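You operate a simulated robot arm through the tools that you are given. There is no shell and no other tool. Be economical: measure what you need, move in short steps, check, and stop when the job is done.

You run a simulated two-armed robot. Do the job below in one go: nothing can be reset, and whatever is moved stays where it is left.

## Task
On the left part of the left bench, fold the rag in half and then in half again.

Only the result counts: the job must be done as asked and must still hold three seconds after the hand-in. Knocking over, shifting, dropping, spilling or breaking anything else fails it. Flat cloth is picked up by pressing the open fingertips on it (5 to 10 N) and closing them slowly along it; thin cloth reads only 2 to 8 mm in the jaws.

## Robot
Two 7-joint arms with two-finger parallel grippers on one trunk, on a base that drives. Base frame: it is fixed to the floor where the robot stands at the start and does not move with it; the origin is under the middle of the robot, x ahead of it, y to its left, z up; the surface under the hand at the start is at about z = 810. Units: mm, rad, N and s.
The left shoulder is at the start at [163, 171, 1108], the right one opposite. With the tool pointing down near the work surface each hand reaches from about 460 to 960 mm from the robot's upright axis, wherever it stands, measured 20 degrees to its own side. Places, roughly: left part of the left bench [800, 100, 800]. Payload 4.4 kg a hand.
The TCP of each hand is the grasp point between the finger pads, 23 mm short of the fingertips. In the tool frame z runs along the fingers and y along their closing line. The gripper opens to 94 mm. The fingers are 38 mm wide and 10 mm thick; the gripper's body (54 by 96 mm) begins 39 mm behind the TCP.
Orientation is told as [roll, pitch, yaw] about the base's x, y, z axes, in that order, counted from this pose: with the fingers straight down and closing along the base's y, the tool's x points along the base's -x, its y along +y and its z along -z.

## Interface
- The arms move only by the tool servo_tool. It takes "left_increments", "right_increments" or both (then of equal length, played together; a hand with none holds still); each is a list of rows, each a list of 7 numbers: the shift along the tool's x, y, z in mm, then the turn, a rotation vector about the tool's x, y, z in degrees, then the gripper command, from -1 (shut) to 1 (fully open), values between in proportion. In form: [[dx, dy, dz, rx, ry, rz, fingers], ...]. A call has 1 to 20 rows; each row is the pose to reach, as a shift and turn from the pose commanded when the call began, along the tool's axes at that moment. A row lasts 0.2 s, in which the tool goes at most 50 mm and 0.15 rad; a call with a longer step from one row to the next is refused whole, and so is a gripper value outside its range. Where a pose cannot be reached the arm comes as near as it can. A force on the tool above 40 N (or 10 N above the force at the start of the call, whichever is more), or a blocked arm, ends the call early, and 0.2 s more pass. The fingers move at their own pace (about 72 mm/s each) and stop on an object; they squeeze with about 34 N. The grip force told is the motor's: it shows also when the fingers shut on nothing. Time passes only in rows, and 0.2 s behind the last, so rows that repeat a pose let the fingers close. It gives the time, the measured TCP pose, the force on the tool (base axes), the opening and the grip force at its end, in the units of the frame above (readings bear some noise), with the torque about the TCP (base axes, N m) and any sound that the robot's microphone picked up, and new pictures: "pictures" is both (left out), scene, wrist or none (wrist: the cameras of the hands that moved).
- Cameras (640 x 400 px; columns grow to the right, rows downward): "scene" is now at [281.7, -33.5, 1236.7]; the picture's right is [-0.35, -0.94, 0.00], its down [-0.61, 0.23, -0.76] and it looks along [0.71, -0.27, -0.65] (base axes); focal length 274 px, centre (320, 200). "left" rides on the left gripper at [86, -16, -74] in its tool frame; the picture's right is [0.18, 0.98, 0.00], its down [-0.58, 0.11, -0.81] and it looks along [-0.79, 0.15, 0.59] (tool axes); focal length 243 px, centre (320, 200). "right" rides on the right gripper at [86, 16, -75] in its tool frame; the picture's right is [-0.18, 0.98, 0.00], its down [-0.58, -0.11, -0.81] and it looks along [-0.79, -0.15, 0.59] (tool axes); focal length 243 px, centre (320, 200).
- lift_body(by): slides the trunk up (or, below 0, down) by that many mm; the arms and the scene camera ride with it, the base frame stays. It gives what a move gives, with no picture.
- roll_base(legs): drives the robot by 1 to 6 legs, each [ahead, left, turn to the left] in mm, mm and rad, along the robot's own axes; the way and the turn of a leg run together, so that a leg with both is an arc; at most 1500 mm and 3.142 rad a leg. The arms and the cameras ride along, it lands a little off, and it stops where it bumps. It gives what a move gives, and a new picture of the scene camera.
- head_to(pan, tilt): turns the head with the scene camera to pan (to the left, within 1.396 rad either way) and tilt (down, from -0.506 to 1.204), counted from straight ahead of the robot. It gives what a move gives, and a new picture of the scene camera.
- point_at(camera, pixels): for up to 12 pixels [column, row] of the newest picture of that camera ("zoom" is the newest enlarged one), the place [x, y, z] in the base frame of the surface seen there, good to about 3 mm. It takes no simulated time.
- close_up(camera, box): a new picture of the part [left, top, right, bottom] of that camera's present view, enlarged. It takes no simulated time.
- sign_off(): hands the job in; it is judged then, once.

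Keep the steps short. Do not move on a guess: measure, check each grasp and each placing, and mend mistakes. In all there are 80 turns and 260 pictures (those below and enlarged ones count). Leave the grippers open and the arms clear of the work at the hand-in unless told otherwise, and finish with a single line.

The tools are called after "Request:" as name(argument=value, ...) on one line, values as JSON. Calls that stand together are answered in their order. servo_tool: Moves the arms, as the interface text tells. Its arguments: {"type":"object","properties":{"left_increments":{"type":"array","items":{"type":"array","items":{"type":"number"}}},"right_increments":{"type":"array","items":{"type":"array","items":{"type":"number"}}},"pictures":{"type":"string","enum":["both","scene","wrist","none"]}},"required":[]} The other tools are called the same way: lift_body (by) slides the trunk up or down; roll_base (legs) drives the base; head_to (pan, tilt) turns the head that bears the scene camera; point_at (camera, pixels) gives the place of the surface under pixels of a picture; close_up (camera, box) takes an enlarged picture of a part of a camera's view; sign_off () hands the job in.

At the start:

```text
time_s: 0.0
left_position: [491.2, 52.5, 958.0]
left_orientation: [0.0, 0.001, -0.001]
left_contact_force: [-0.9, 0.0, -0.2]
left_torque: [-0.02, 0.02, 0.0]
left_gripper_width: 94.0
left_finger_force: 0.1
right_position: [458.2, -383.3, 1019.3]
right_orientation: [0.0, -0.001, 0.0]
right_contact_force: [1.0, 0.2, 0.5]
right_torque: [0.01, -0.02, 0.0]
right_gripper_width: 94.0
right_finger_force: 0.1
trunk travel left (down, up): [-125.0, 263.0]
robot x, y, heading: [-3.4, -0.3, 0.0]
head pan, tilt: [-0.361, 0.709]
```

scene: 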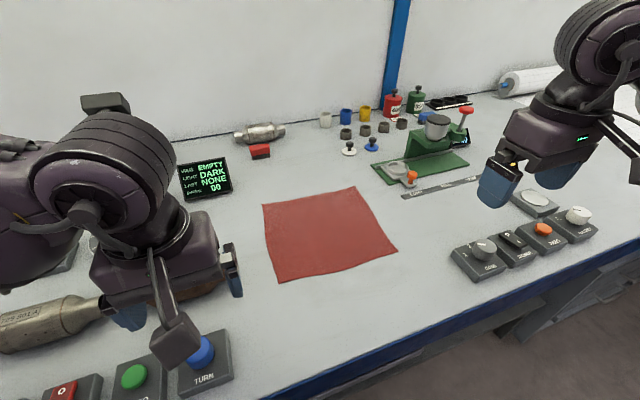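
right: 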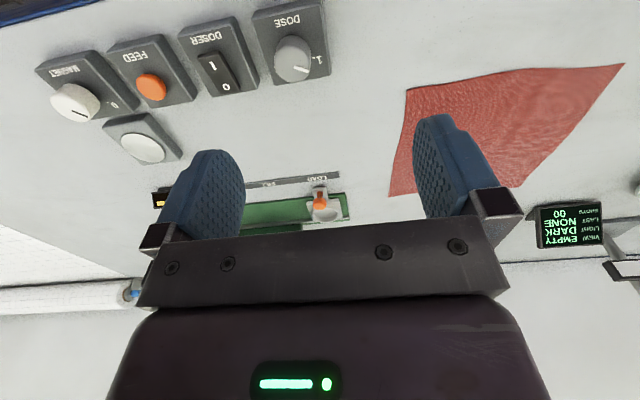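
left: 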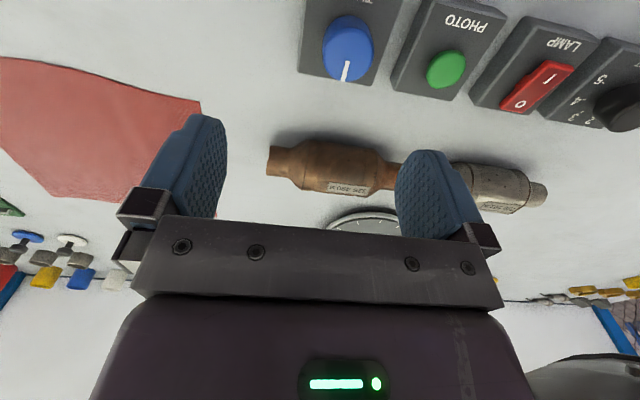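

I see the red rag in the scene picture, with corners near (263,205), (355,188), (396,251) and (280,280). I'll measure them along with the edge midpoints and the bench.

Request:
point_at(camera="scene", pixels=[[264, 206], [354, 189], [394, 250], [281, 279], [310, 196], [376, 220], [338, 268], [271, 240], [325, 232], [340, 300], [240, 250], [430, 240]])

Request:
close_up(camera="scene", box=[230, 170, 430, 295])

```text
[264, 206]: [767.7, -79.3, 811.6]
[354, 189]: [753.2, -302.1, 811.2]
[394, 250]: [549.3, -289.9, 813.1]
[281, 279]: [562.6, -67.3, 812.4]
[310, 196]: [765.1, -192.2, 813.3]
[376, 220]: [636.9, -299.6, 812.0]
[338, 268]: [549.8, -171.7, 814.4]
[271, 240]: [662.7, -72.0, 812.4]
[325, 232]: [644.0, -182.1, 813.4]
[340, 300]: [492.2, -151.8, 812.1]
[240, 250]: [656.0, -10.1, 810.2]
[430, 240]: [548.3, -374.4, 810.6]
```

```text
3.20 times, centred on (330, 232) of scene
```

zoom: 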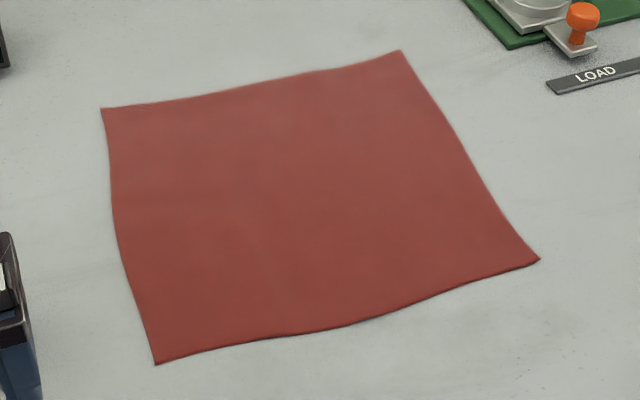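

The rag is about 205 by 223 mm and lies at y -67 to -302. I'll drive 180 mm to the right so both arms face it evenly, then look again.

Request:
roll_base(legs=[[0, -180, 0]])

Request:
head_to(pan=0.0, tilt=0.8)

```text
time_s: 2.2
left_position: [489.8, -126.2, 957.9]
left_orientation: [0.0, -0.001, 0.003]
left_contact_force: [0.2, 0.1, 0.8]
left_torque: [0.03, 0.0, 0.01]
left_gripper_width: 93.9
left_finger_force: 0.1
right_position: [460.2, -561.2, 1019.3]
right_orientation: [0.0, 0.0, 0.003]
right_contact_force: [-0.2, 0.3, 0.1]
right_torque: [0.01, 0.02, 0.04]
right_gripper_width: 93.8
right_finger_force: 0.1
trunk travel left (down, up): [-125.0, 263.0]
robot x, y, heading: [2.3, -179.1, 0.002]
head pan, tilt: [-0.361, 0.709]
```

scene: 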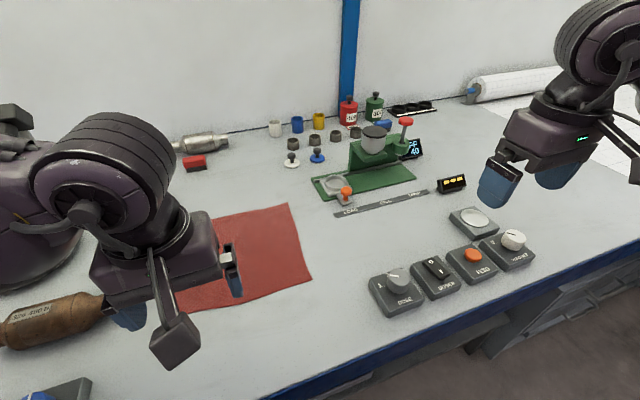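

```text
time_s: 3.0
left_position: [490.8, -125.3, 957.4]
left_orientation: [0.0, 0.001, 0.005]
left_contact_force: [-0.6, 0.1, 0.2]
left_torque: [0.02, -0.01, 0.01]
left_gripper_width: 94.0
left_finger_force: 0.1
right_position: [460.7, -562.1, 1018.7]
right_orientation: [0.0, -0.001, 0.003]
right_contact_force: [-0.8, 0.3, 0.0]
right_torque: [0.01, 0.0, 0.0]
right_gripper_width: 93.9
right_finger_force: 0.0
trunk travel left (down, up): [-125.0, 263.0]
robot x, y, heading: [0.8, -180.3, 0.004]
head pan, tilt: [0.0, 0.799]
```

scene: 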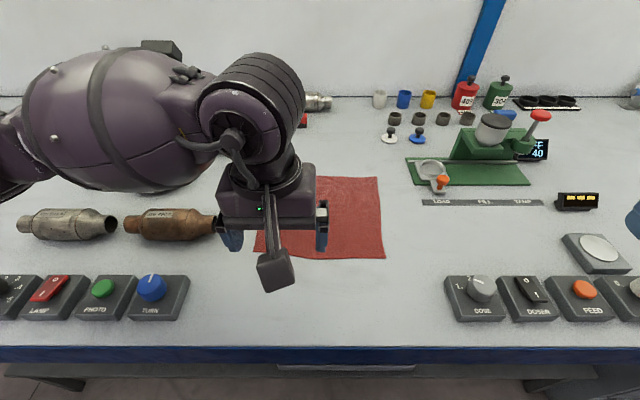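

The left hand is near the rag and the right is far to the right. I'll turn both so their fingers close along x, with wrist cameras outward, and bring them above the near corners at z 960.

Request:
servo_tool(left_increments=[[-8, 3, 0, 0, 0, 7.5, -0.3], [-16, 6, 0, 0, 0, 15, -0.3], [-24, 9, 0, 0, 0, 22.5, -0.3], [-32, 12, 0, 0, 0, 30, -0.3], [-40, 15, 0, 0, 0, 37.5, -0.3], [-48, 18, 0, 0, 0, 45, -0.3], [-56, 21, 0, 0, 0, 52.5, -0.3], [-64, 24, 0, 0, 0, 60, -0.3], [-72, 27, 0, 0, 0, 67.5, -0.3], [-80, 30, 0, 0, 0, 75, -0.3], [-88, 33, 0, 0, 0, 82.5, -0.3], [-96, 35, 0, 0, 0, 90, -0.3], [-96, 35, 0, 0, 0, 90, -0.3]], right_increments=[[-10, 24, 5, 0, 0, -7.5, -0.3], [-21, 49, 10, 0, 0, -15, -0.3], [-31, 74, 15, 0, 0, -22.5, -0.3], [-42, 98, 20, 0, 0, -30, -0.3], [-52, 122, 25, 0, 0, -37.5, -0.3], [-63, 147, 30, 0, 0, -45, -0.3], [-73, 172, 35, 0, 0, -52.5, -0.3], [-84, 196, 40, 0, 0, -60, -0.3], [-94, 220, 45, 0, 0, -67.5, -0.3], [-105, 245, 50, 0, 0, -75, -0.3], [-115, 270, 55, 0, 0, -82.5, -0.3], [-126, 294, 59, 0, 0, -90, -0.3], [-126, 294, 59, 0, 0, -90, -0.3]])

```text
time_s: 5.8
left_position: [547.4, -86.9, 921.1]
left_orientation: [0.067, 0.02, -1.503]
left_contact_force: [-0.1, 1.4, -1.0]
left_torque: [-0.04, 0.02, 0.0]
left_gripper_width: 33.0
left_finger_force: 0.1
left hand out of reach, approached as far as the arm can: row 11, 12, 13
right_position: [459.6, -299.5, 962.6]
right_orientation: [-0.027, 0.0, 1.521]
right_contact_force: [0.3, 1.8, -0.7]
right_torque: [-0.02, 0.03, 0.02]
right_gripper_width: 32.9
right_finger_force: 0.1
right hand out of reach, approached as far as the arm can: row 9, 10, 11, 12, 13
trunk travel left (down, up): [-125.0, 263.0]
robot x, y, heading: [1.7, -177.9, 0.011]
head pan, tilt: [0.0, 0.799]
```

scene: 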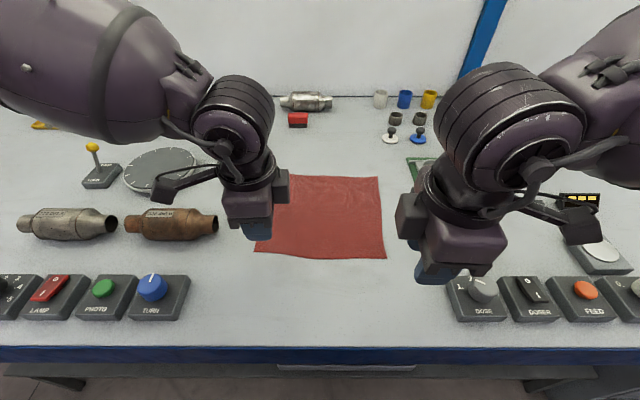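
right: 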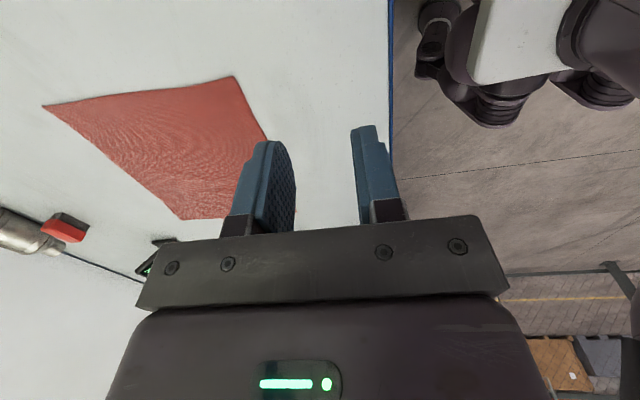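
left: 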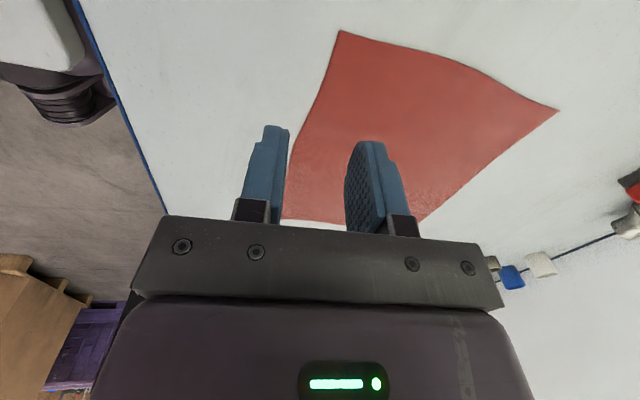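

Both hands ran out of reach with the yaw outward. The other way suits the corners better: yaw +45° on the left and -45° on the right makes the fingers close along each corner's diagonal. I'll turn back that way in place and check reach.

Request:
servo_tool(left_increments=[[0, 0, 0, 0, 0, -8, -0.3], [0, 0, 0, 0, 0, -16, -0.3], [0, 0, 0, 0, 0, -24, -0.3], [0, 0, 0, 0, 0, -32, -0.3], [0, 0, 0, 0, 0, -40, -0.3], [0, 0, 0, 0, 0, -48, -0.3], [0, 0, 0, 0, 0, -56, -0.3], [0, 0, 0, 0, 0, -64, -0.3], [0, 0, 0, 0, 0, -72, -0.3], [0, 0, 0, 0, 0, -80, -0.3], [0, 0, 0, 0, 0, -88, -0.3], [0, 0, 0, 0, 0, -96, -0.3], [0, 0, 0, 0, 0, -104, -0.3], [0, 0, 0, 0, 0, -112, -0.3], [0, 0, 0, 0, 0, -120, -0.3], [0, 0, 0, 0, 0, -128, -0.3], [0, 0, 0, 0, 0, -135, -0.3], [0, 0, 0, 0, 0, -135, -0.3]], right_increments=[[0, 0, 0, 0, 0, 8, -0.3], [0, 0, 0, 0, 0, 16, -0.3], [0, 0, 0, 0, 0, 24, -0.3], [0, 0, 0, 0, 0, 32, -0.3], [0, 0, 0, 0, 0, 40, -0.3], [0, 0, 0, 0, 0, 48, -0.3], [0, 0, 0, 0, 0, 56, -0.3], [0, 0, 0, 0, 0, 64, -0.3], [0, 0, 0, 0, 0, 72, -0.3], [0, 0, 0, 0, 0, 80, -0.3], [0, 0, 0, 0, 0, 88, -0.3], [0, 0, 0, 0, 0, 96, -0.3], [0, 0, 0, 0, 0, 104, -0.3], [0, 0, 0, 0, 0, 112, -0.3], [0, 0, 0, 0, 0, 120, -0.3], [0, 0, 0, 0, 0, 128, -0.3], [0, 0, 0, 0, 0, 135, -0.3], [0, 0, 0, 0, 0, 135, -0.3]])

```text
time_s: 9.7
left_position: [543.7, -84.7, 924.4]
left_orientation: [-0.034, -0.061, 0.856]
left_contact_force: [0.1, 0.0, -0.2]
left_torque: [-0.04, 0.02, 0.03]
left_gripper_width: 32.8
left_finger_force: 0.1
right_position: [457.4, -304.2, 967.2]
right_orientation: [0.02, -0.018, -0.836]
right_contact_force: [0.7, 0.1, 0.8]
right_torque: [0.01, 0.0, 0.0]
right_gripper_width: 33.0
right_finger_force: 0.0
trunk travel left (down, up): [-125.0, 263.0]
robot x, y, heading: [-1.6, -182.4, 0.006]
head pan, tilt: [0.0, 0.799]
```

scene: 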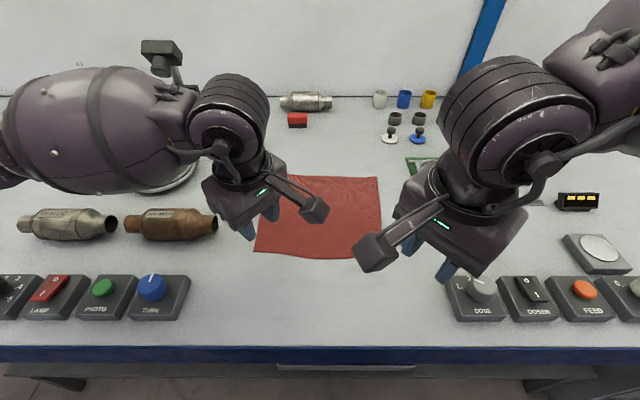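
right: 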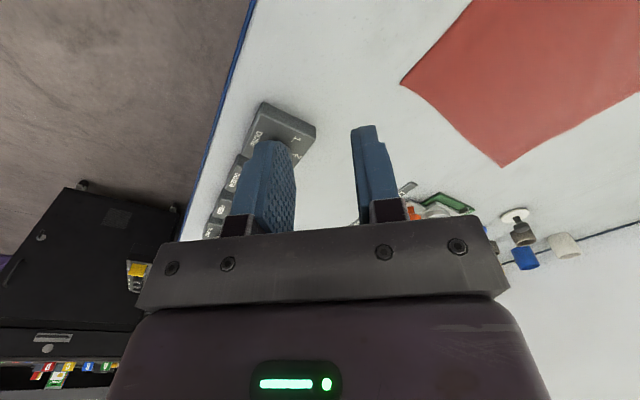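
left: 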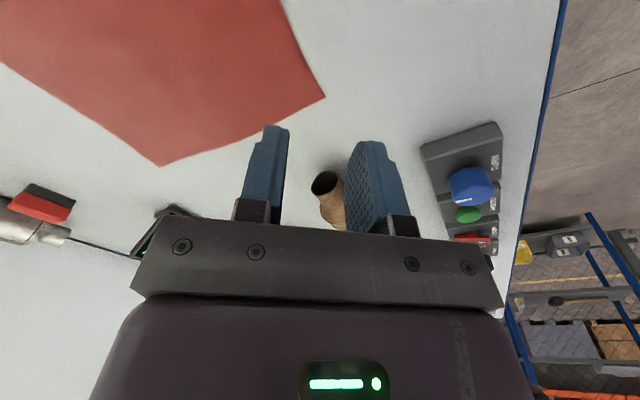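

Yaw works this way and both hands are steady. I'll re-measure the near corners, at about (255,250) and (385,258), and the far ones.

Request:
point_at(camera="scene", pixels=[[256, 249], [384, 257], [376, 179], [320, 257], [382, 215], [280, 252], [360, 257], [383, 240]])

Request:
close_up(camera="scene", box=[220, 165, 420, 290])

```text
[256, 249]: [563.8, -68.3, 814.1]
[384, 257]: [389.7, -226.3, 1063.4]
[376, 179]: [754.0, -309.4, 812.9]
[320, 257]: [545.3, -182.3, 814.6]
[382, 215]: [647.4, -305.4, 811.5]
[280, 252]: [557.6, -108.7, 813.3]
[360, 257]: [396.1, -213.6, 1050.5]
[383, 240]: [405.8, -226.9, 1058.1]
```

```text
3.20 times, centred on (320, 228) of scene
```

zoom: 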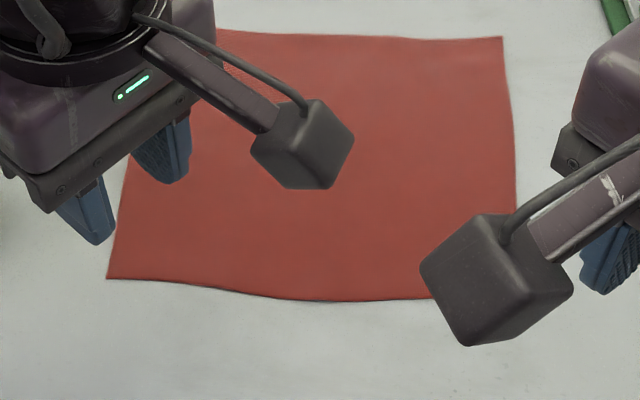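

With inward yaw at 45°, the cameras, about 40 mm cubes, would touch at the corners. Outward yaw of about 60° should be reachable, since limits only came past 67°. I'll swing both outward to 60° over the near corners at z 930.

Request:
servo_tool(left_increments=[[0, 0, 0, 0, 0, 7.8, -0.3], [0, 0, 0, 0, 0, 15.6, -0.3], [0, 0, 0, 0, 0, 23.4, -0.3], [0, 0, 0, 0, 0, 31.2, -0.3], [-2, -3, 0, 0, 0, 39, -0.3], [-5, -7, -1, 0, 0, 46.8, -0.3], [-7, -10, -2, 0, 0, 54.6, -0.3], [-10, -14, -3, 0, 0, 62.4, -0.3], [-12, -18, -4, 0, 0, 70.2, -0.3], [-15, -22, -5, 0, 0, 78, -0.3], [-17, -26, -6, 0, 0, 85.8, -0.3], [-20, -29, -6, 0, 0, 93.6, -0.3], [-22, -33, -6, 0, 0, 101.4, -0.3], [-24, -36, -6, 0, 0, 109, -0.3], [-24, -36, -6, 0, 0, 109, -0.3]], right_increments=[[0, 0, 0, 0, 0, -7.8, -0.3], [0, 0, 0, 0, 0, -15.6, -0.3], [0, 0, 0, 0, 0, -23.4, -0.3], [0, 0, 0, 0, 0, -31.2, -0.3], [-5, 11, 3, 0, 0, -39, -0.3], [-11, 23, 7, 0, 0, -46.8, -0.3], [-17, 35, 11, 0, 0, -54.6, -0.3], [-22, 46, 15, 0, 0, -62.4, -0.3], [-28, 58, 19, 0, 0, -70.2, -0.3], [-33, 69, 22, 0, 0, -78, -0.3], [-39, 81, 26, 0, 0, -85.8, -0.3], [-45, 92, 30, 0, 0, -93.6, -0.3], [-50, 104, 34, 0, 0, -101.4, -0.3], [-56, 115, 37, 0, 0, -108, -0.3], [-56, 115, 37, 0, 0, -108, -0.3]])

```text
time_s: 12.8
left_position: [586.7, -91.0, 933.3]
left_orientation: [0.07, -0.01, -1.051]
left_contact_force: [-0.9, -0.4, -0.3]
left_torque: [0.02, 0.01, 0.03]
left_gripper_width: 32.8
left_finger_force: 0.2
right_position: [561.9, -319.4, 959.8]
right_orientation: [-0.024, -0.016, 1.053]
right_contact_force: [-0.4, 0.1, 0.0]
right_torque: [-0.01, -0.01, -0.03]
right_gripper_width: 32.8
right_finger_force: 0.0
right hand out of reach, approached as far as the arm can: row 6, 7, 8, 9, 10, 11, 12, 13, 14, 15
trunk travel left (down, up): [-125.0, 263.0]
robot x, y, heading: [-1.3, -179.8, 0.007]
head pan, tilt: [0.0, 0.799]
```

scene: 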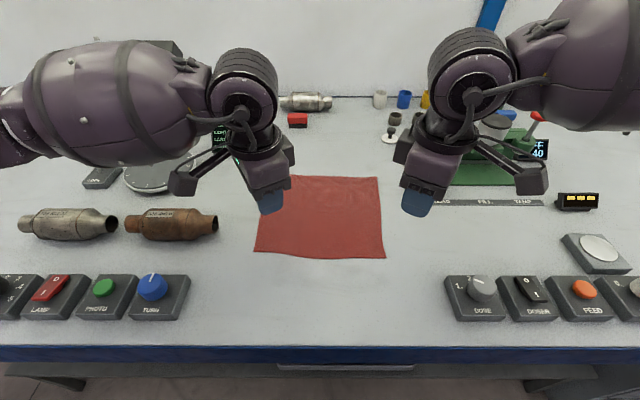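
right: 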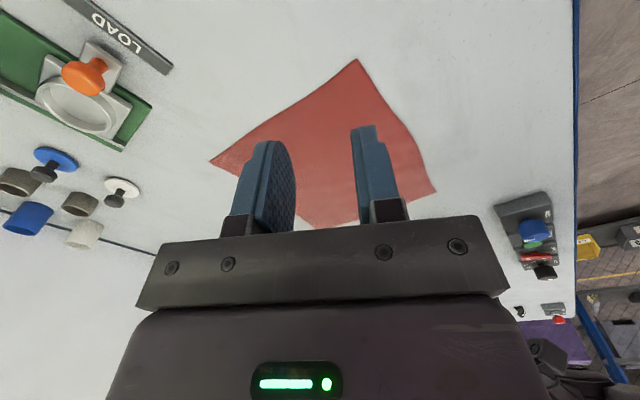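
left: 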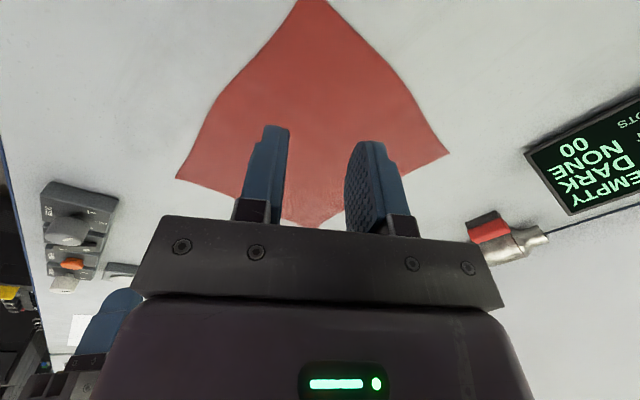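

Left is at its place. Right fell short, at (562,-319,960), so I'll step it on alone towards (580,-268,930).

Request:
servo_tool(right_increments=[[-18, 3, 10, 0, 0, 0, -0.3], [-35, 6, 20, 0, 0, 0, -0.3], [-53, 10, 30, 0, 0, 0, -0.3], [-53, 10, 30, 0, 0, 0, -0.3]], pictures="none")

```text
time_s: 13.8
left_position: [588.4, -92.3, 933.6]
left_orientation: [0.07, -0.009, -1.049]
left_contact_force: [0.1, 0.0, 0.9]
left_torque: [0.01, 0.01, -0.01]
left_gripper_width: 33.1
left_finger_force: 0.0
right_position: [567.1, -325.4, 947.7]
right_orientation: [-0.023, -0.012, 1.051]
right_contact_force: [0.4, 0.7, -0.9]
right_torque: [0.01, 0.0, -0.02]
right_gripper_width: 32.8
right_finger_force: 0.1
right hand out of reach, approached as far as the arm can: row 1, 2, 3, 4
trunk travel left (down, up): [-125.0, 263.0]
robot x, y, heading: [-1.2, -177.8, 0.002]
head pan, tilt: [0.0, 0.799]
```

The right arm won't go further left at yaw 60°. I'll ease its yaw to about 20° while moving over the corner and see how much it allows.

Request:
servo_tool(right_increments=[[0, 0, 0, 0, 0, 8, -0.3], [0, 0, 0, 0, 0, 16, -0.3], [0, 0, 0, 0, 0, 24, -0.3], [0, 0, 0, 0, 0, 32, -0.3], [0, 0, 0, 0, 0, 40, -0.3], [-18, 7, 5, 0, 0, 40, -0.3], [-36, 14, 10, 0, 0, 40, -0.3], [-53, 21, 15, 0, 0, 40, -0.3], [-53, 21, 15, 0, 0, 40, -0.3]], pictures="scene")

```text
time_s: 15.8
left_position: [587.9, -91.0, 933.5]
left_orientation: [0.068, -0.012, -1.049]
left_contact_force: [-0.2, -0.2, 0.5]
left_torque: [-0.02, 0.02, 0.03]
left_gripper_width: 32.6
left_finger_force: 0.0
right_position: [568.1, -323.9, 947.7]
right_orientation: [-0.01, -0.026, 0.353]
right_contact_force: [0.4, -0.9, 0.2]
right_torque: [0.01, 0.01, 0.01]
right_gripper_width: 32.8
right_finger_force: 0.0
right hand out of reach, approached as far as the arm can: row 6, 7, 8, 9
trunk travel left (down, up): [-125.0, 263.0]
robot x, y, heading: [2.4, -180.1, 0.005]
head pan, tilt: [0.0, 0.799]
```

scene: 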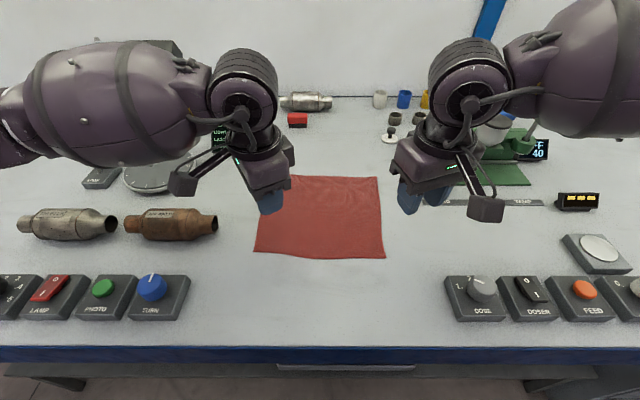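

It isn't the yaw that holds the right arm. It may be the arms guarding against each other. As a test I'll move the left hand 80 mm outward, then push the right one on.

Request:
servo_tool(left_increments=[[17, 10, 0, 0, 0, 0, -0.3], [35, 20, 0, 0, 0, 0, -0.3], [52, 30, 0, 0, 0, 0, -0.3], [69, 40, 0, 0, 0, 0, -0.3], [69, 40, 0, 0, 0, 0, -0.3], [69, 40, 0, 0, 0, 0, -0.3], [69, 40, 0, 0, 0, 0, -0.3], [69, 40, 0, 0, 0, 0, -0.3]], right_increments=[[0, 0, 0, 0, 0, 0, -0.3], [0, 0, 0, 0, 0, 0, -0.3], [0, 0, 0, 0, 0, 0, -0.3], [0, 0, 0, 0, 0, 0, -0.3], [-10, 16, 5, 0, 0, 0, -0.3], [-20, 32, 10, 0, 0, 0, -0.3], [-30, 48, 15, 0, 0, 0, -0.3], [-30, 48, 15, 0, 0, 0, -0.3]], pictures="none")

```text
time_s: 17.6
left_position: [586.5, -9.9, 934.0]
left_orientation: [0.069, -0.009, -1.049]
left_contact_force: [-0.5, -0.4, 0.0]
left_torque: [0.01, 0.0, -0.02]
left_gripper_width: 33.0
left_finger_force: 0.0
right_position: [567.0, -324.4, 947.4]
right_orientation: [-0.009, -0.027, 0.352]
right_contact_force: [-0.7, 0.3, -0.2]
right_torque: [-0.02, 0.02, 0.02]
right_gripper_width: 32.9
right_finger_force: 0.1
right hand out of reach, approached as far as the arm can: row 5, 6, 7, 8
trunk travel left (down, up): [-125.0, 263.0]
robot x, y, heading: [2.0, -181.7, 0.003]
head pan, tilt: [0.0, 0.799]
```

Not the other arm, so it's a joint limit of the right arm near the middle. I'll bring the left hand back in, then drive 70 mm left so the rag sits more to the right arm's side.

Request:
servo_tool(left_increments=[[-17, -10, 0, 0, 0, 0, -0.3], [-35, -20, 0, 0, 0, 0, -0.3], [-52, -30, 0, 0, 0, 0, -0.3], [-69, -40, 0, 0, 0, 0, -0.3]], pictures="none")

Request:
roll_base(legs=[[0, 70, 0]])

```text
time_s: 18.6
left_position: [588.1, -92.8, 932.9]
left_orientation: [0.068, -0.01, -1.049]
left_contact_force: [-0.1, -0.5, 0.9]
left_torque: [-0.02, 0.05, 0.01]
left_gripper_width: 33.1
left_finger_force: 0.1
right_position: [568.0, -324.1, 947.7]
right_orientation: [-0.009, -0.026, 0.352]
right_contact_force: [0.1, 1.0, -0.8]
right_torque: [0.0, 0.04, 0.01]
right_gripper_width: 33.0
right_finger_force: 0.0
trunk travel left (down, up): [-125.0, 263.0]
robot x, y, heading: [4.1, -178.8, 0.004]
head pan, tilt: [0.0, 0.799]
```

```text
time_s: 19.9
left_position: [587.1, -20.2, 931.8]
left_orientation: [0.069, -0.011, -1.049]
left_contact_force: [-0.2, 0.0, 0.0]
left_torque: [-0.03, 0.03, -0.02]
left_gripper_width: 32.7
left_finger_force: 0.1
right_position: [566.9, -253.5, 947.7]
right_orientation: [-0.008, -0.026, 0.352]
right_contact_force: [-0.9, 0.8, 0.5]
right_torque: [-0.03, -0.01, 0.01]
right_gripper_width: 32.9
right_finger_force: 0.0
trunk travel left (down, up): [-125.0, 263.0]
robot x, y, heading: [2.3, -110.4, -0.001]
head pan, tilt: [0.0, 0.799]
```

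scene: 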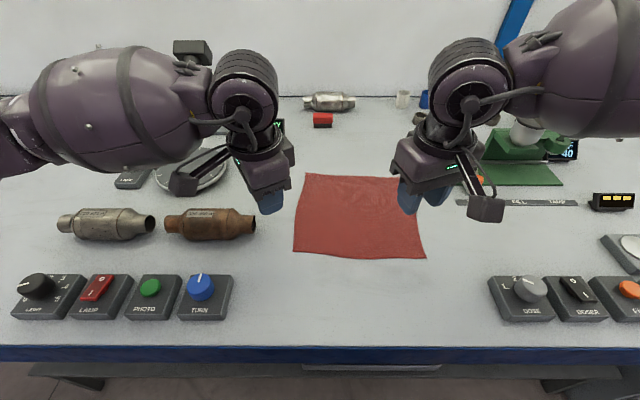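

The right hand now lies over its corner. Next, left goes to (587,-90) with its tilt trimmed, and right goes to (578,-268) at yaw 60°.

Request:
servo_tool(left_increments=[[-12, -7, 0, 1, 0, 0, -0.3], [-24, -14, 0, 2, 0, 0, -0.3], [-36, -21, 0, 3, 0, 0, -0.3], [-48, -28, 0, 4, 0, 0, -0.3], [-61, -35, 2, 4, 0.5, 0, -0.3], [-61, -35, 2, 4, 0.5, 0, -0.3]], right_increments=[[-1, -3, 3, 0, 0, -8, -0.3], [-2, -7, 6, 0, 0, -16, -0.3], [-3, -10, 9, 0, 0, -24, -0.3], [-4, -14, 12, 0, 0, -32, -0.3], [-5, -18, 15, 0, 0, -40, -0.3], [-5, -18, 15, 0, 0, -40, -0.3]])

```text
time_s: 21.3
left_position: [586.8, -92.6, 929.5]
left_orientation: [-0.002, -0.001, -1.048]
left_contact_force: [-0.6, 0.4, 0.2]
left_torque: [-0.03, 0.0, -0.03]
left_gripper_width: 33.0
left_finger_force: 0.1
right_position: [578.4, -267.5, 934.4]
right_orientation: [-0.024, -0.016, 1.053]
right_contact_force: [-0.5, -0.3, 0.5]
right_torque: [-0.02, 0.0, 0.03]
right_gripper_width: 32.9
right_finger_force: 0.1
trunk travel left (down, up): [-125.0, 263.0]
robot x, y, heading: [-1.4, -106.9, -0.002]
head pan, tilt: [0.0, 0.799]
```

scene: 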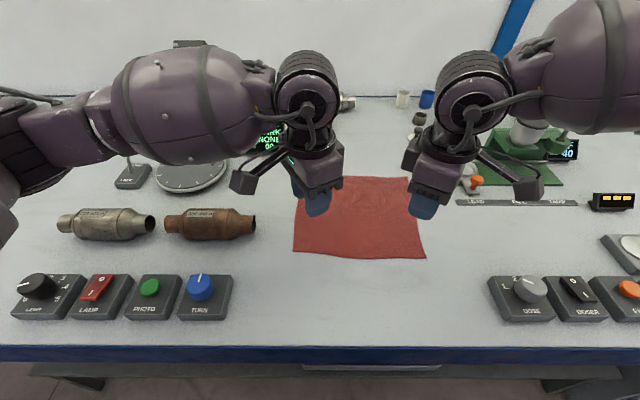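
right: 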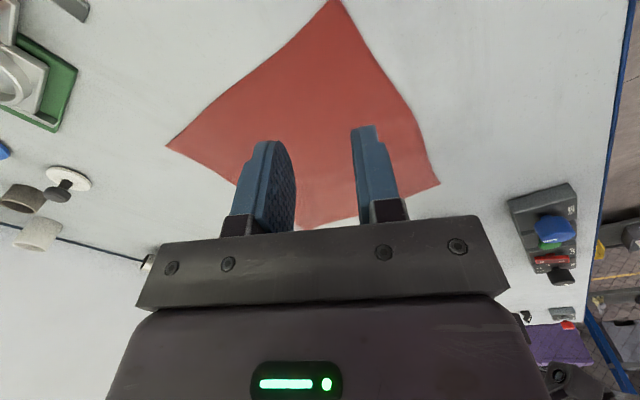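
left: 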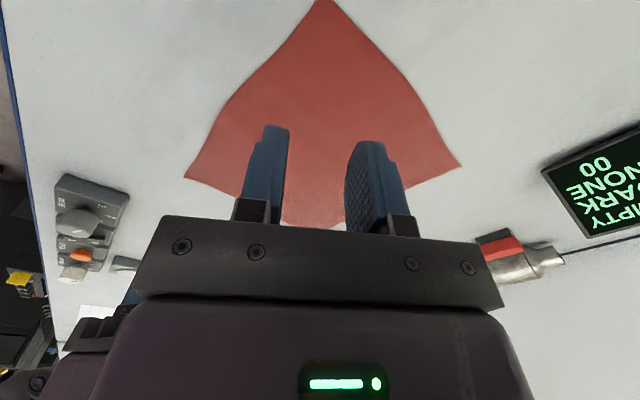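

Both hands are over the corners at yaw ±60°. Before grasping, I'll test that the far target, 140 mm further ahead and 60 mm lower, is within reach.

Request:
servo_tool(left_increments=[[-14, 24, 0, 0, 0, 0, -0.3], [-28, 48, 10, 0, 0, 0, -0.3], [-42, 73, 20, 0, 0, 0, -0.3], [-56, 97, 40, 0, 0, 0, -0.3], [-70, 121, 60, 0, 0, 0, -0.3], [-70, 121, 60, 0, 0, 0, -0.3]], right_increments=[[-14, -24, 0, 0, 0, 0, -0.3], [-28, -48, 10, 0, 0, 0, -0.3], [-42, -73, 20, 0, 0, 0, -0.3], [-56, -97, 40, 0, 0, 0, -0.3], [-70, -121, 60, 0, 0, 0, -0.3], [-70, -121, 60, 0, 0, 0, -0.3]], pictures="scene")

```text
time_s: 22.7
left_position: [710.4, -90.9, 881.7]
left_orientation: [-0.002, -0.002, -1.047]
left_contact_force: [0.0, 0.1, -0.6]
left_torque: [-0.03, 0.02, 0.01]
left_gripper_width: 33.1
left_finger_force: 0.0
left hand out of reach, approached as far as the arm can: row 5, 6
right_position: [611.4, -284.1, 908.9]
right_orientation: [-0.028, -0.015, 1.048]
right_contact_force: [-0.6, 0.2, 0.1]
right_torque: [0.0, -0.03, 0.02]
right_gripper_width: 32.9
right_finger_force: 0.0
right hand out of reach, approached as far as the arm can: row 1, 2, 3, 4, 5, 6
trunk travel left (down, up): [-125.0, 263.0]
robot x, y, heading: [1.6, -108.8, 0.009]
head pan, tilt: [0.0, 0.799]
```

scene: 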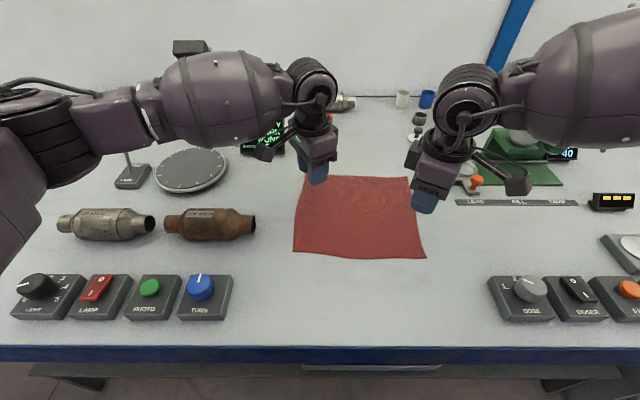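

The left almost reaches the far side, but the right is stuck at yaw +60°. I'll try the right arm with inward yaw (-45°) and go to the far target, while the left backs off to stay clear.

Request:
servo_tool(left_increments=[[15, -26, -10, 0, 0, 0, -0.3], [30, -52, -20, 0, 0, 0, -0.3], [45, -60, -20, 0, 0, 0, -0.3], [45, -60, -20, 0, 0, 0, -0.3], [45, -60, -20, 0, 0, 0, -0.3], [45, -60, -20, 0, 0, 0, -0.3], [45, -60, -20, 0, 0, 0, -0.3], [45, -60, -20, 0, 0, 0, -0.3], [45, -60, -20, 0, 0, 0, -0.3], [45, -60, -20, 0, 0, 0, -0.3], [45, -60, -20, 0, 0, 0, -0.3], [45, -60, -20, 0, 0, 0, -0.3], [45, -60, -20, 0, 0, 0, -0.3], [45, -60, -20, 0, 0, 0, -0.3], [45, -60, -20, 0, 0, 0, -0.3], [45, -60, -20, 0, 0, 0, -0.3], [45, -60, -20, 0, 0, 0, -0.3], [45, -60, -20, 0, 0, 0, -0.3], [45, -60, -20, 0, 0, 0, -0.3], [45, -60, -20, 0, 0, 0, -0.3]], right_increments=[[0, 0, -5, 0, 0, 7.5, -0.3], [0, 0, -10, 0, 0, 15, -0.3], [0, 0, -15, 0, 0, 22.5, -0.3], [0, 0, -20, 0, 0, 30, -0.3], [0, 0, -20, 0, 0, 37.5, -0.3], [0, 0, -20, 0, 0, 45, -0.3], [0, 0, -20, 0, 0, 52.5, -0.3], [0, 0, -20, 0, 0, 60, -0.3], [0, 0, -20, 0, 0, 67.5, -0.3], [0, 0, -20, 0, 0, 75, -0.3], [0, 0, -20, 0, 0, 82.5, -0.3], [0, 0, -20, 0, 0, 90, -0.3], [0, 0, -20, 0, 0, 97.5, -0.3], [0, 0, -20, 0, 0, 105, -0.3], [-14, -19, -20, 0, 0, 105, -0.3], [-28, -38, -10, 0, 0, 105, -0.3], [-42, -57, 0, 0, 0, 105, -0.3], [-57, -76, 10, 0, 0, 105, -0.3], [-72, -95, 20, 0, 0, 105, -0.3], [-72, -95, 20, 0, 0, 105, -0.3]], pictures="scene")

```text
time_s: 26.9
left_position: [634.5, -85.1, 901.1]
left_orientation: [-0.002, -0.003, -1.049]
left_contact_force: [0.5, 0.2, -0.6]
left_torque: [-0.05, -0.02, -0.02]
left_gripper_width: 33.0
left_finger_force: 0.1
right_position: [657.0, -305.1, 936.9]
right_orientation: [0.021, -0.019, -0.782]
right_contact_force: [-0.4, 0.8, -0.4]
right_torque: [0.0, 0.01, -0.01]
right_gripper_width: 32.8
right_finger_force: 0.1
right hand out of reach, approached as far as the arm can: row 15, 16, 17, 18, 19, 20
trunk travel left (down, up): [-125.0, 263.0]
robot x, y, heading: [-1.9, -107.8, 0.004]
head pan, tilt: [0.0, 0.799]
```

scene: 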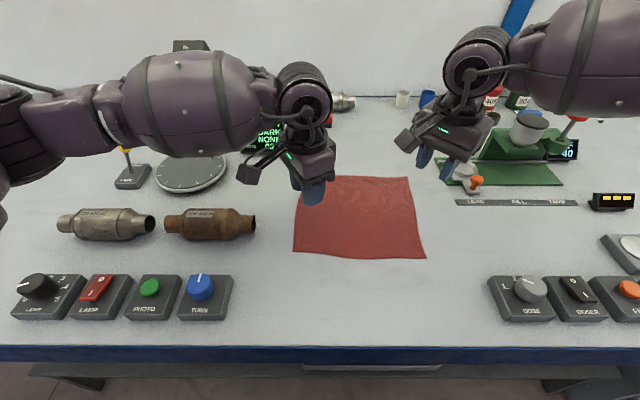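

The right arm seems caught in an awkward elbow posture. I'll bring it back to its own side at yaw 0, then stretch it out to (740,-310,930) to see if the posture frees up.

Request:
servo_tool(right_increments=[[4, -38, -10, 0, 0, -7.5, -0.3], [8, -76, -20, 0, 0, -15, -0.3], [12, -114, -30, 0, 0, -22.5, -0.3], [16, -152, -42, 0, 0, -30, -0.3], [20, -190, -54, 0, 0, -37.5, -0.3], [23, -228, -63, 0, 0, -45, -0.3], [23, -228, -63, 0, 0, -45, -0.3], [10, -194, -55, 0, 0, -45, -0.3], [-3, -160, -47, 0, 0, -45, -0.3], [-16, -126, -40, 0, 0, -45, -0.3], [-29, -92, -30, 0, 0, -45, -0.3], [-42, -58, -20, 0, 0, -45, -0.3], [-55, -24, -10, 0, 0, -45, -0.3], [-65, 10, 0, 0, 0, -45, -0.3], [-72, 45, 5, 0, 0, -45, -0.3], [-72, 45, 5, 0, 0, -45, -0.3]], pictures="scene")

```text
time_s: 30.3
left_position: [634.3, -84.4, 901.4]
left_orientation: [-0.002, -0.002, -1.049]
left_contact_force: [-0.8, 0.8, -0.8]
left_torque: [0.03, 0.0, 0.0]
left_gripper_width: 32.8
left_finger_force: 0.0
right_position: [709.4, -353.0, 942.9]
right_orientation: [0.0, -0.028, 0.003]
right_contact_force: [-0.2, -0.5, -0.8]
right_torque: [-0.02, 0.02, -0.02]
right_gripper_width: 32.7
right_finger_force: 0.1
right hand out of reach, approached as far as the arm can: row 14, 15, 16
trunk travel left (down, up): [-125.0, 263.0]
robot x, y, heading: [-0.6, -109.2, 0.002]
head pan, tilt: [0.0, 0.799]
```

scene: 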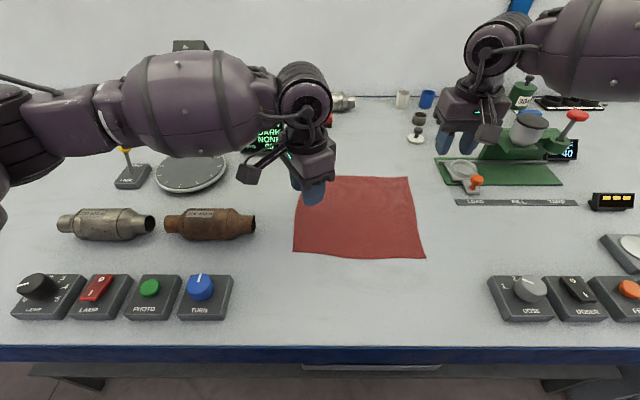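

The pattern of stops shows the right arm can't come within about 17° of the robot's axis, while the left can. So the robot should stand further left. I'll raise the left hand 40 mm for clearance, then drive 90 mm left.

Request:
servo_tool(left_increments=[[0, 0, -20, 0, 0, 0, -0.3], [0, 0, -40, 0, 0, 0, -0.3]], pictures="none")

Request:
roll_base(legs=[[0, 90, 0]])

```text
time_s: 30.9
left_position: [634.3, -82.7, 945.2]
left_orientation: [0.0, -0.003, -1.049]
left_contact_force: [-0.4, -0.3, 0.5]
left_torque: [-0.02, -0.02, -0.01]
left_gripper_width: 32.8
left_finger_force: 0.0
right_position: [710.0, -353.8, 943.0]
right_orientation: [0.0, -0.029, 0.003]
right_contact_force: [1.2, 0.0, 0.6]
right_torque: [0.0, -0.01, 0.0]
right_gripper_width: 33.0
right_finger_force: 0.1
trunk travel left (down, up): [-125.0, 263.0]
robot x, y, heading: [-0.6, -110.1, 0.003]
head pan, tilt: [0.0, 0.799]
```

```text
time_s: 32.4
left_position: [635.7, 4.5, 942.8]
left_orientation: [-0.003, 0.0, -1.051]
left_contact_force: [0.0, 0.8, -0.5]
left_torque: [-0.01, -0.01, -0.01]
left_gripper_width: 32.7
left_finger_force: 0.1
right_position: [710.7, -265.8, 942.7]
right_orientation: [-0.001, -0.029, 0.001]
right_contact_force: [0.6, 0.2, 0.2]
right_torque: [0.03, 0.0, 0.02]
right_gripper_width: 32.7
right_finger_force: 0.0
trunk travel left (down, up): [-125.0, 263.0]
robot x, y, heading: [3.2, -19.6, 0.006]
head pan, tilt: [0.0, 0.799]
```

scene: 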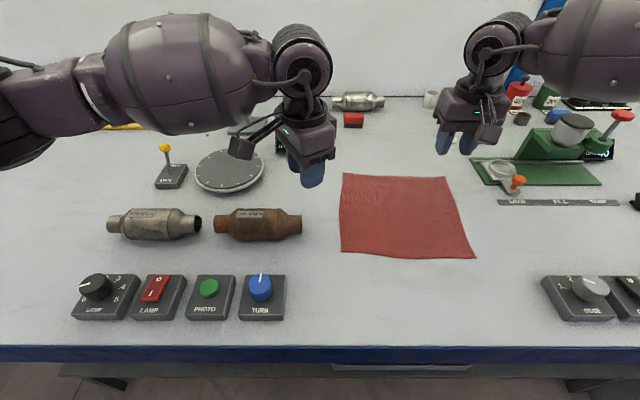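

Now I'll test the far targets with useful yaws: left to (729,-90,900) at -60° and right to (729,-275,900) at +50°.

Request:
servo_tool(left_increments=[[-16, 4, 5, 0, 0, 0, -0.3], [-32, 8, 10, 0, 0, 0, -0.3], [-48, 13, 15, 0, 0, 0, -0.3], [-64, 17, 20, 0, 0, 0, -0.3], [-80, 21, 25, 0, 0, 0, -0.3], [-96, 25, 30, 0, 0, 0, -0.3], [-112, 30, 36, 0, 0, 0, -0.3], [-128, 34, 43, 0, 0, 0, -0.3], [-128, 34, 43, 0, 0, 0, -0.3]], right_increments=[[-2, -1, 5, 0, 0, -6, -0.3], [-4, -2, 10, 0, 0, -12, -0.3], [-6, -3, 15, 0, 0, -18, -0.3], [-9, -4, 20, 0, 0, -25, -0.3], [-11, -6, 25, 0, 0, -31, -0.3], [-13, -7, 30, 0, 0, -38, -0.3], [-15, -8, 36, 0, 0, -44, -0.3], [-18, -9, 43, 0, 0, -50, -0.3], [-18, -9, 43, 0, 0, -50, -0.3]])

```text
time_s: 34.4
left_position: [728.1, -89.3, 898.5]
left_orientation: [-0.003, -0.002, -1.049]
left_contact_force: [1.1, -0.1, -0.5]
left_torque: [0.01, -0.02, -0.01]
left_gripper_width: 32.9
left_finger_force: 0.0
right_position: [657.5, -234.5, 899.0]
right_orientation: [-0.026, -0.019, 0.871]
right_contact_force: [0.7, 0.0, 0.3]
right_torque: [0.02, -0.02, -0.01]
right_gripper_width: 32.7
right_finger_force: 0.0
right hand out of reach, approached as far as the arm can: row 1, 2, 3, 4, 5, 6, 7, 8, 9
trunk travel left (down, up): [-125.0, 263.0]
robot x, y, heading: [2.5, -19.1, 0.002]
head pan, tilt: [0.0, 0.799]
```

scene: 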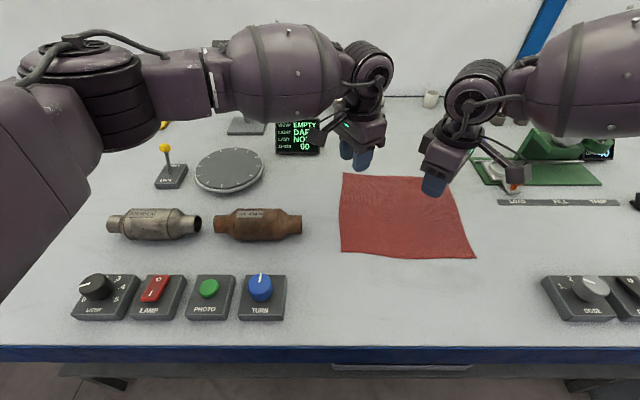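
right: 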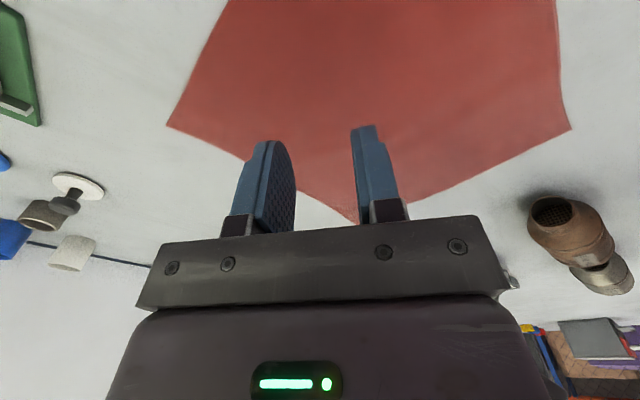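
left: 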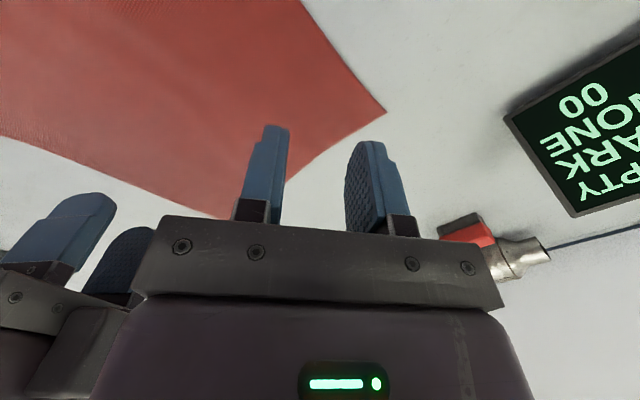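

The left reaches the far side well, but the right still stops at (657,-234). It needs to be even further out on its own side. I'll pull both hands back near, then drive 70 mm left.

Request:
servo_tool(left_increments=[[13, -22, -10, 0, 0, 0, -0.3], [26, -45, -20, 0, 0, 0, -0.3], [39, -68, -30, 0, 0, 0, -0.3], [52, -90, -30, 0, 0, 0, -0.3], [65, -113, -30, 0, 0, 0, -0.3]], right_increments=[[25, 0, -10, 0, 0, 0, -0.3], [50, 0, -20, 0, 0, 0, -0.3], [75, 0, -30, 0, 0, 0, -0.3], [100, 0, -30, 0, 0, 0, -0.3], [127, 4, -30, 0, 0, 0, -0.3]], pictures="none")

Request:
roll_base(legs=[[0, 70, 0]])

```text
time_s: 35.6
left_position: [595.5, -88.3, 932.2]
left_orientation: [0.001, -0.003, -1.049]
left_contact_force: [0.3, -0.5, 0.8]
left_torque: [0.01, -0.02, 0.03]
left_gripper_width: 33.1
left_finger_force: 0.1
right_position: [564.0, -315.1, 918.6]
right_orientation: [-0.025, -0.017, 0.871]
right_contact_force: [-0.7, 0.9, 0.4]
right_torque: [-0.03, 0.0, -0.02]
right_gripper_width: 32.9
right_finger_force: 0.0
right hand out of reach, approached as far as the arm can: row 2, 3, 4, 5
trunk travel left (down, up): [-125.0, 263.0]
robot x, y, heading: [0.2, -22.5, 0.002]
head pan, tilt: [0.0, 0.799]
```

```text
time_s: 36.9
left_position: [596.6, -18.6, 931.2]
left_orientation: [-0.001, -0.002, -1.05]
left_contact_force: [0.6, 0.4, 0.3]
left_torque: [0.01, 0.0, 0.02]
left_gripper_width: 32.6
left_finger_force: 0.1
right_position: [564.4, -244.4, 918.5]
right_orientation: [-0.024, -0.018, 0.871]
right_contact_force: [-0.5, 0.3, 0.5]
right_torque: [-0.02, -0.01, 0.02]
right_gripper_width: 33.2
right_finger_force: 0.1
trunk travel left (down, up): [-125.0, 263.0]
robot x, y, heading: [1.0, 48.1, 0.003]
head pan, tilt: [0.0, 0.799]
```

scene: 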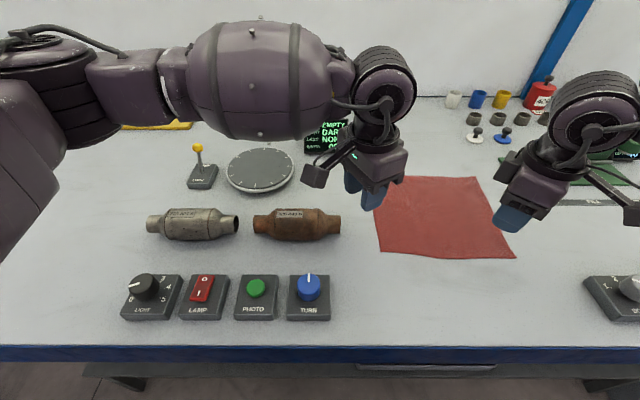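

Outward yaw is poor for the right arm. From this stance I'll test right at inward yaw -40°, far target (725,-275,900), with the left at (729,-90,900) and yaw -60°. Their bodies should stay about 35 mm apart.

Request:
servo_tool(left_increments=[[-11, 7, 0, 0, 0, 0, -0.3], [-21, 13, 0, 0, 0, 0, -0.3], [-32, 20, 0, 0, 0, 0, -0.3], [-42, 26, 0, 0, 0, 0, -0.3], [-53, 33, 5, 0, 0, 0, -0.3], [-64, 40, 10, 0, 0, 0, -0.3], [-74, 46, 15, 0, 0, 0, -0.3], [-85, 53, 20, 0, 0, 0, -0.3], [-95, 59, 25, 0, 0, 0, -0.3], [-106, 66, 31, 0, 0, 0, -0.3], [-117, 73, 31, 0, 0, 0, -0.3], [-127, 79, 31, 0, 0, 0, -0.3], [-127, 79, 31, 0, 0, 0, -0.3]], right_increments=[[0, -5, -5, 0, 0, 7.5, -0.3], [0, -10, -10, 0, 0, 15, -0.3], [-5, -20, -15, 0, 0, 22.5, -0.3], [-12, -33, -20, 0, 0, 30, -0.3], [-20, -46, -20, 0, 0, 37.5, -0.3], [-28, -60, -20, 0, 0, 45, -0.3], [-37, -74, -15, 0, 0, 52.5, -0.3], [-46, -88, -10, 0, 0, 60, -0.3], [-54, -102, 0, 0, 0, 67.5, -0.3], [-63, -116, 5, 0, 0, 75, -0.3], [-72, -130, 10, 0, 0, 82.5, -0.3], [-80, -143, 18, 0, 0, 90, -0.3], [-80, -143, 18, 0, 0, 90, -0.3]])

```text
time_s: 39.7
left_position: [718.2, -84.7, 899.7]
left_orientation: [0.0, -0.001, -1.05]
left_contact_force: [-1.2, -0.4, 0.2]
left_torque: [-0.02, 0.02, -0.01]
left_gripper_width: 32.9
left_finger_force: 0.0
left hand out of reach, approached as far as the arm can: row 12, 13
right_position: [725.7, -275.5, 904.3]
right_orientation: [0.02, -0.027, -0.703]
right_contact_force: [-0.7, -0.4, -0.3]
right_torque: [0.02, -0.03, 0.03]
right_gripper_width: 33.2
right_finger_force: 0.1
trunk travel left (down, up): [-125.0, 263.0]
robot x, y, heading: [1.2, 52.3, 0.004]
head pan, tilt: [0.0, 0.799]
```

scene: 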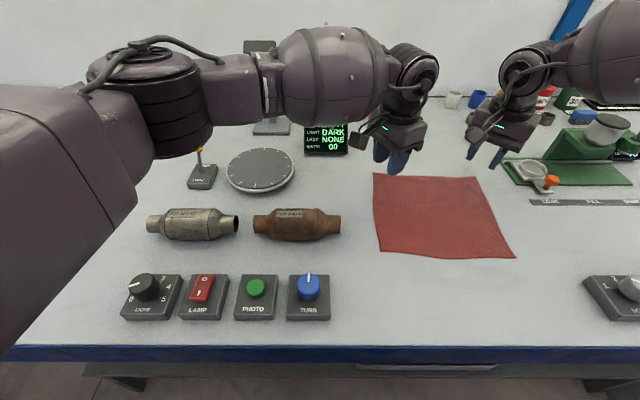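
right: 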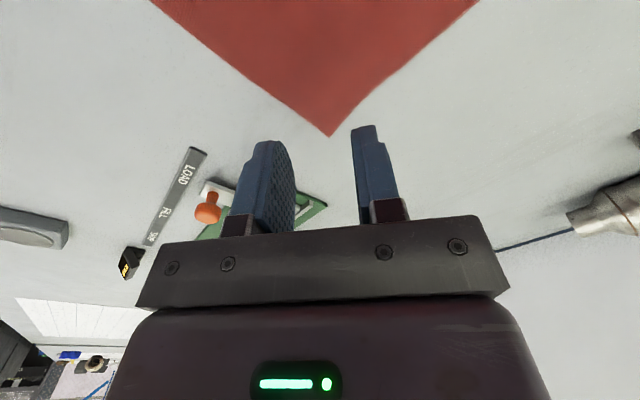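
left: 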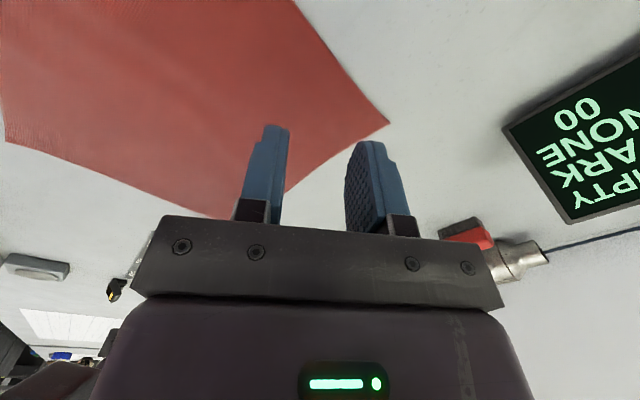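

The right now reaches the far corner and the left is only 11 mm short, so a stance 30 mm further right should do for both. I'll draw both hands back to the near side first, then drive 30 mm right.

Request:
servo_tool(left_increments=[[16, -18, 0, 0, 0, 0, -0.3], [32, -36, 0, 0, 0, 0, -0.3], [48, -54, 0, 0, 0, 0, -0.3], [64, -72, 0, 0, 0, 0, -0.3], [80, -90, 0, 0, 0, 0, -0.3], [86, -102, 0, 0, 0, 0, -0.3], [86, -102, 0, 0, 0, 0, -0.3]], right_increments=[[23, -12, 0, 0, 0, 0, -0.3], [47, -24, 0, 0, 0, 0, -0.3], [70, -36, 0, 0, 0, 0, -0.3], [94, -48, 0, 0, 0, 0, -0.3], [118, -60, 0, 0, 0, 0, -0.3], [141, -71, 0, 0, 0, 0, -0.3], [141, -71, 0, 0, 0, 0, -0.3]], pictures="none")

Request:
roll_base(legs=[[0, -30, 0]])

```text
time_s: 41.3
left_position: [587.9, -61.4, 898.7]
left_orientation: [0.0, -0.002, -1.048]
left_contact_force: [-0.1, 0.7, 0.7]
left_torque: [-0.01, 0.01, -0.03]
left_gripper_width: 32.9
left_finger_force: 0.1
right_position: [572.0, -238.4, 899.9]
right_orientation: [0.021, -0.025, -0.7]
right_contact_force: [-0.6, 1.0, 0.0]
right_torque: [0.03, 0.03, 0.01]
right_gripper_width: 32.8
right_finger_force: 0.1
trunk travel left (down, up): [-125.0, 263.0]
robot x, y, heading: [-1.8, 50.5, 0.001]
head pan, tilt: [0.0, 0.799]
```

```text
time_s: 42.2
left_position: [587.3, -92.6, 899.3]
left_orientation: [-0.002, -0.003, -1.051]
left_contact_force: [-0.3, 0.5, -0.9]
left_torque: [0.0, 0.01, -0.02]
left_gripper_width: 33.1
left_finger_force: 0.1
right_position: [571.9, -269.2, 900.6]
right_orientation: [0.019, -0.025, -0.699]
right_contact_force: [0.4, 0.0, -0.7]
right_torque: [0.0, -0.02, 0.01]
right_gripper_width: 33.0
right_finger_force: 0.0
trunk travel left (down, up): [-125.0, 263.0]
robot x, y, heading: [-0.3, 19.4, 0.005]
head pan, tilt: [0.0, 0.799]
```

scene: 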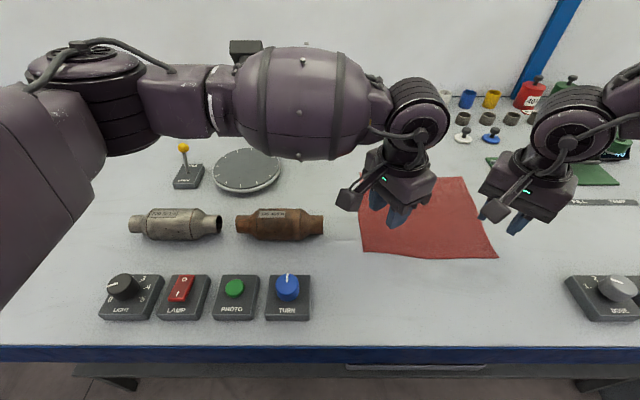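

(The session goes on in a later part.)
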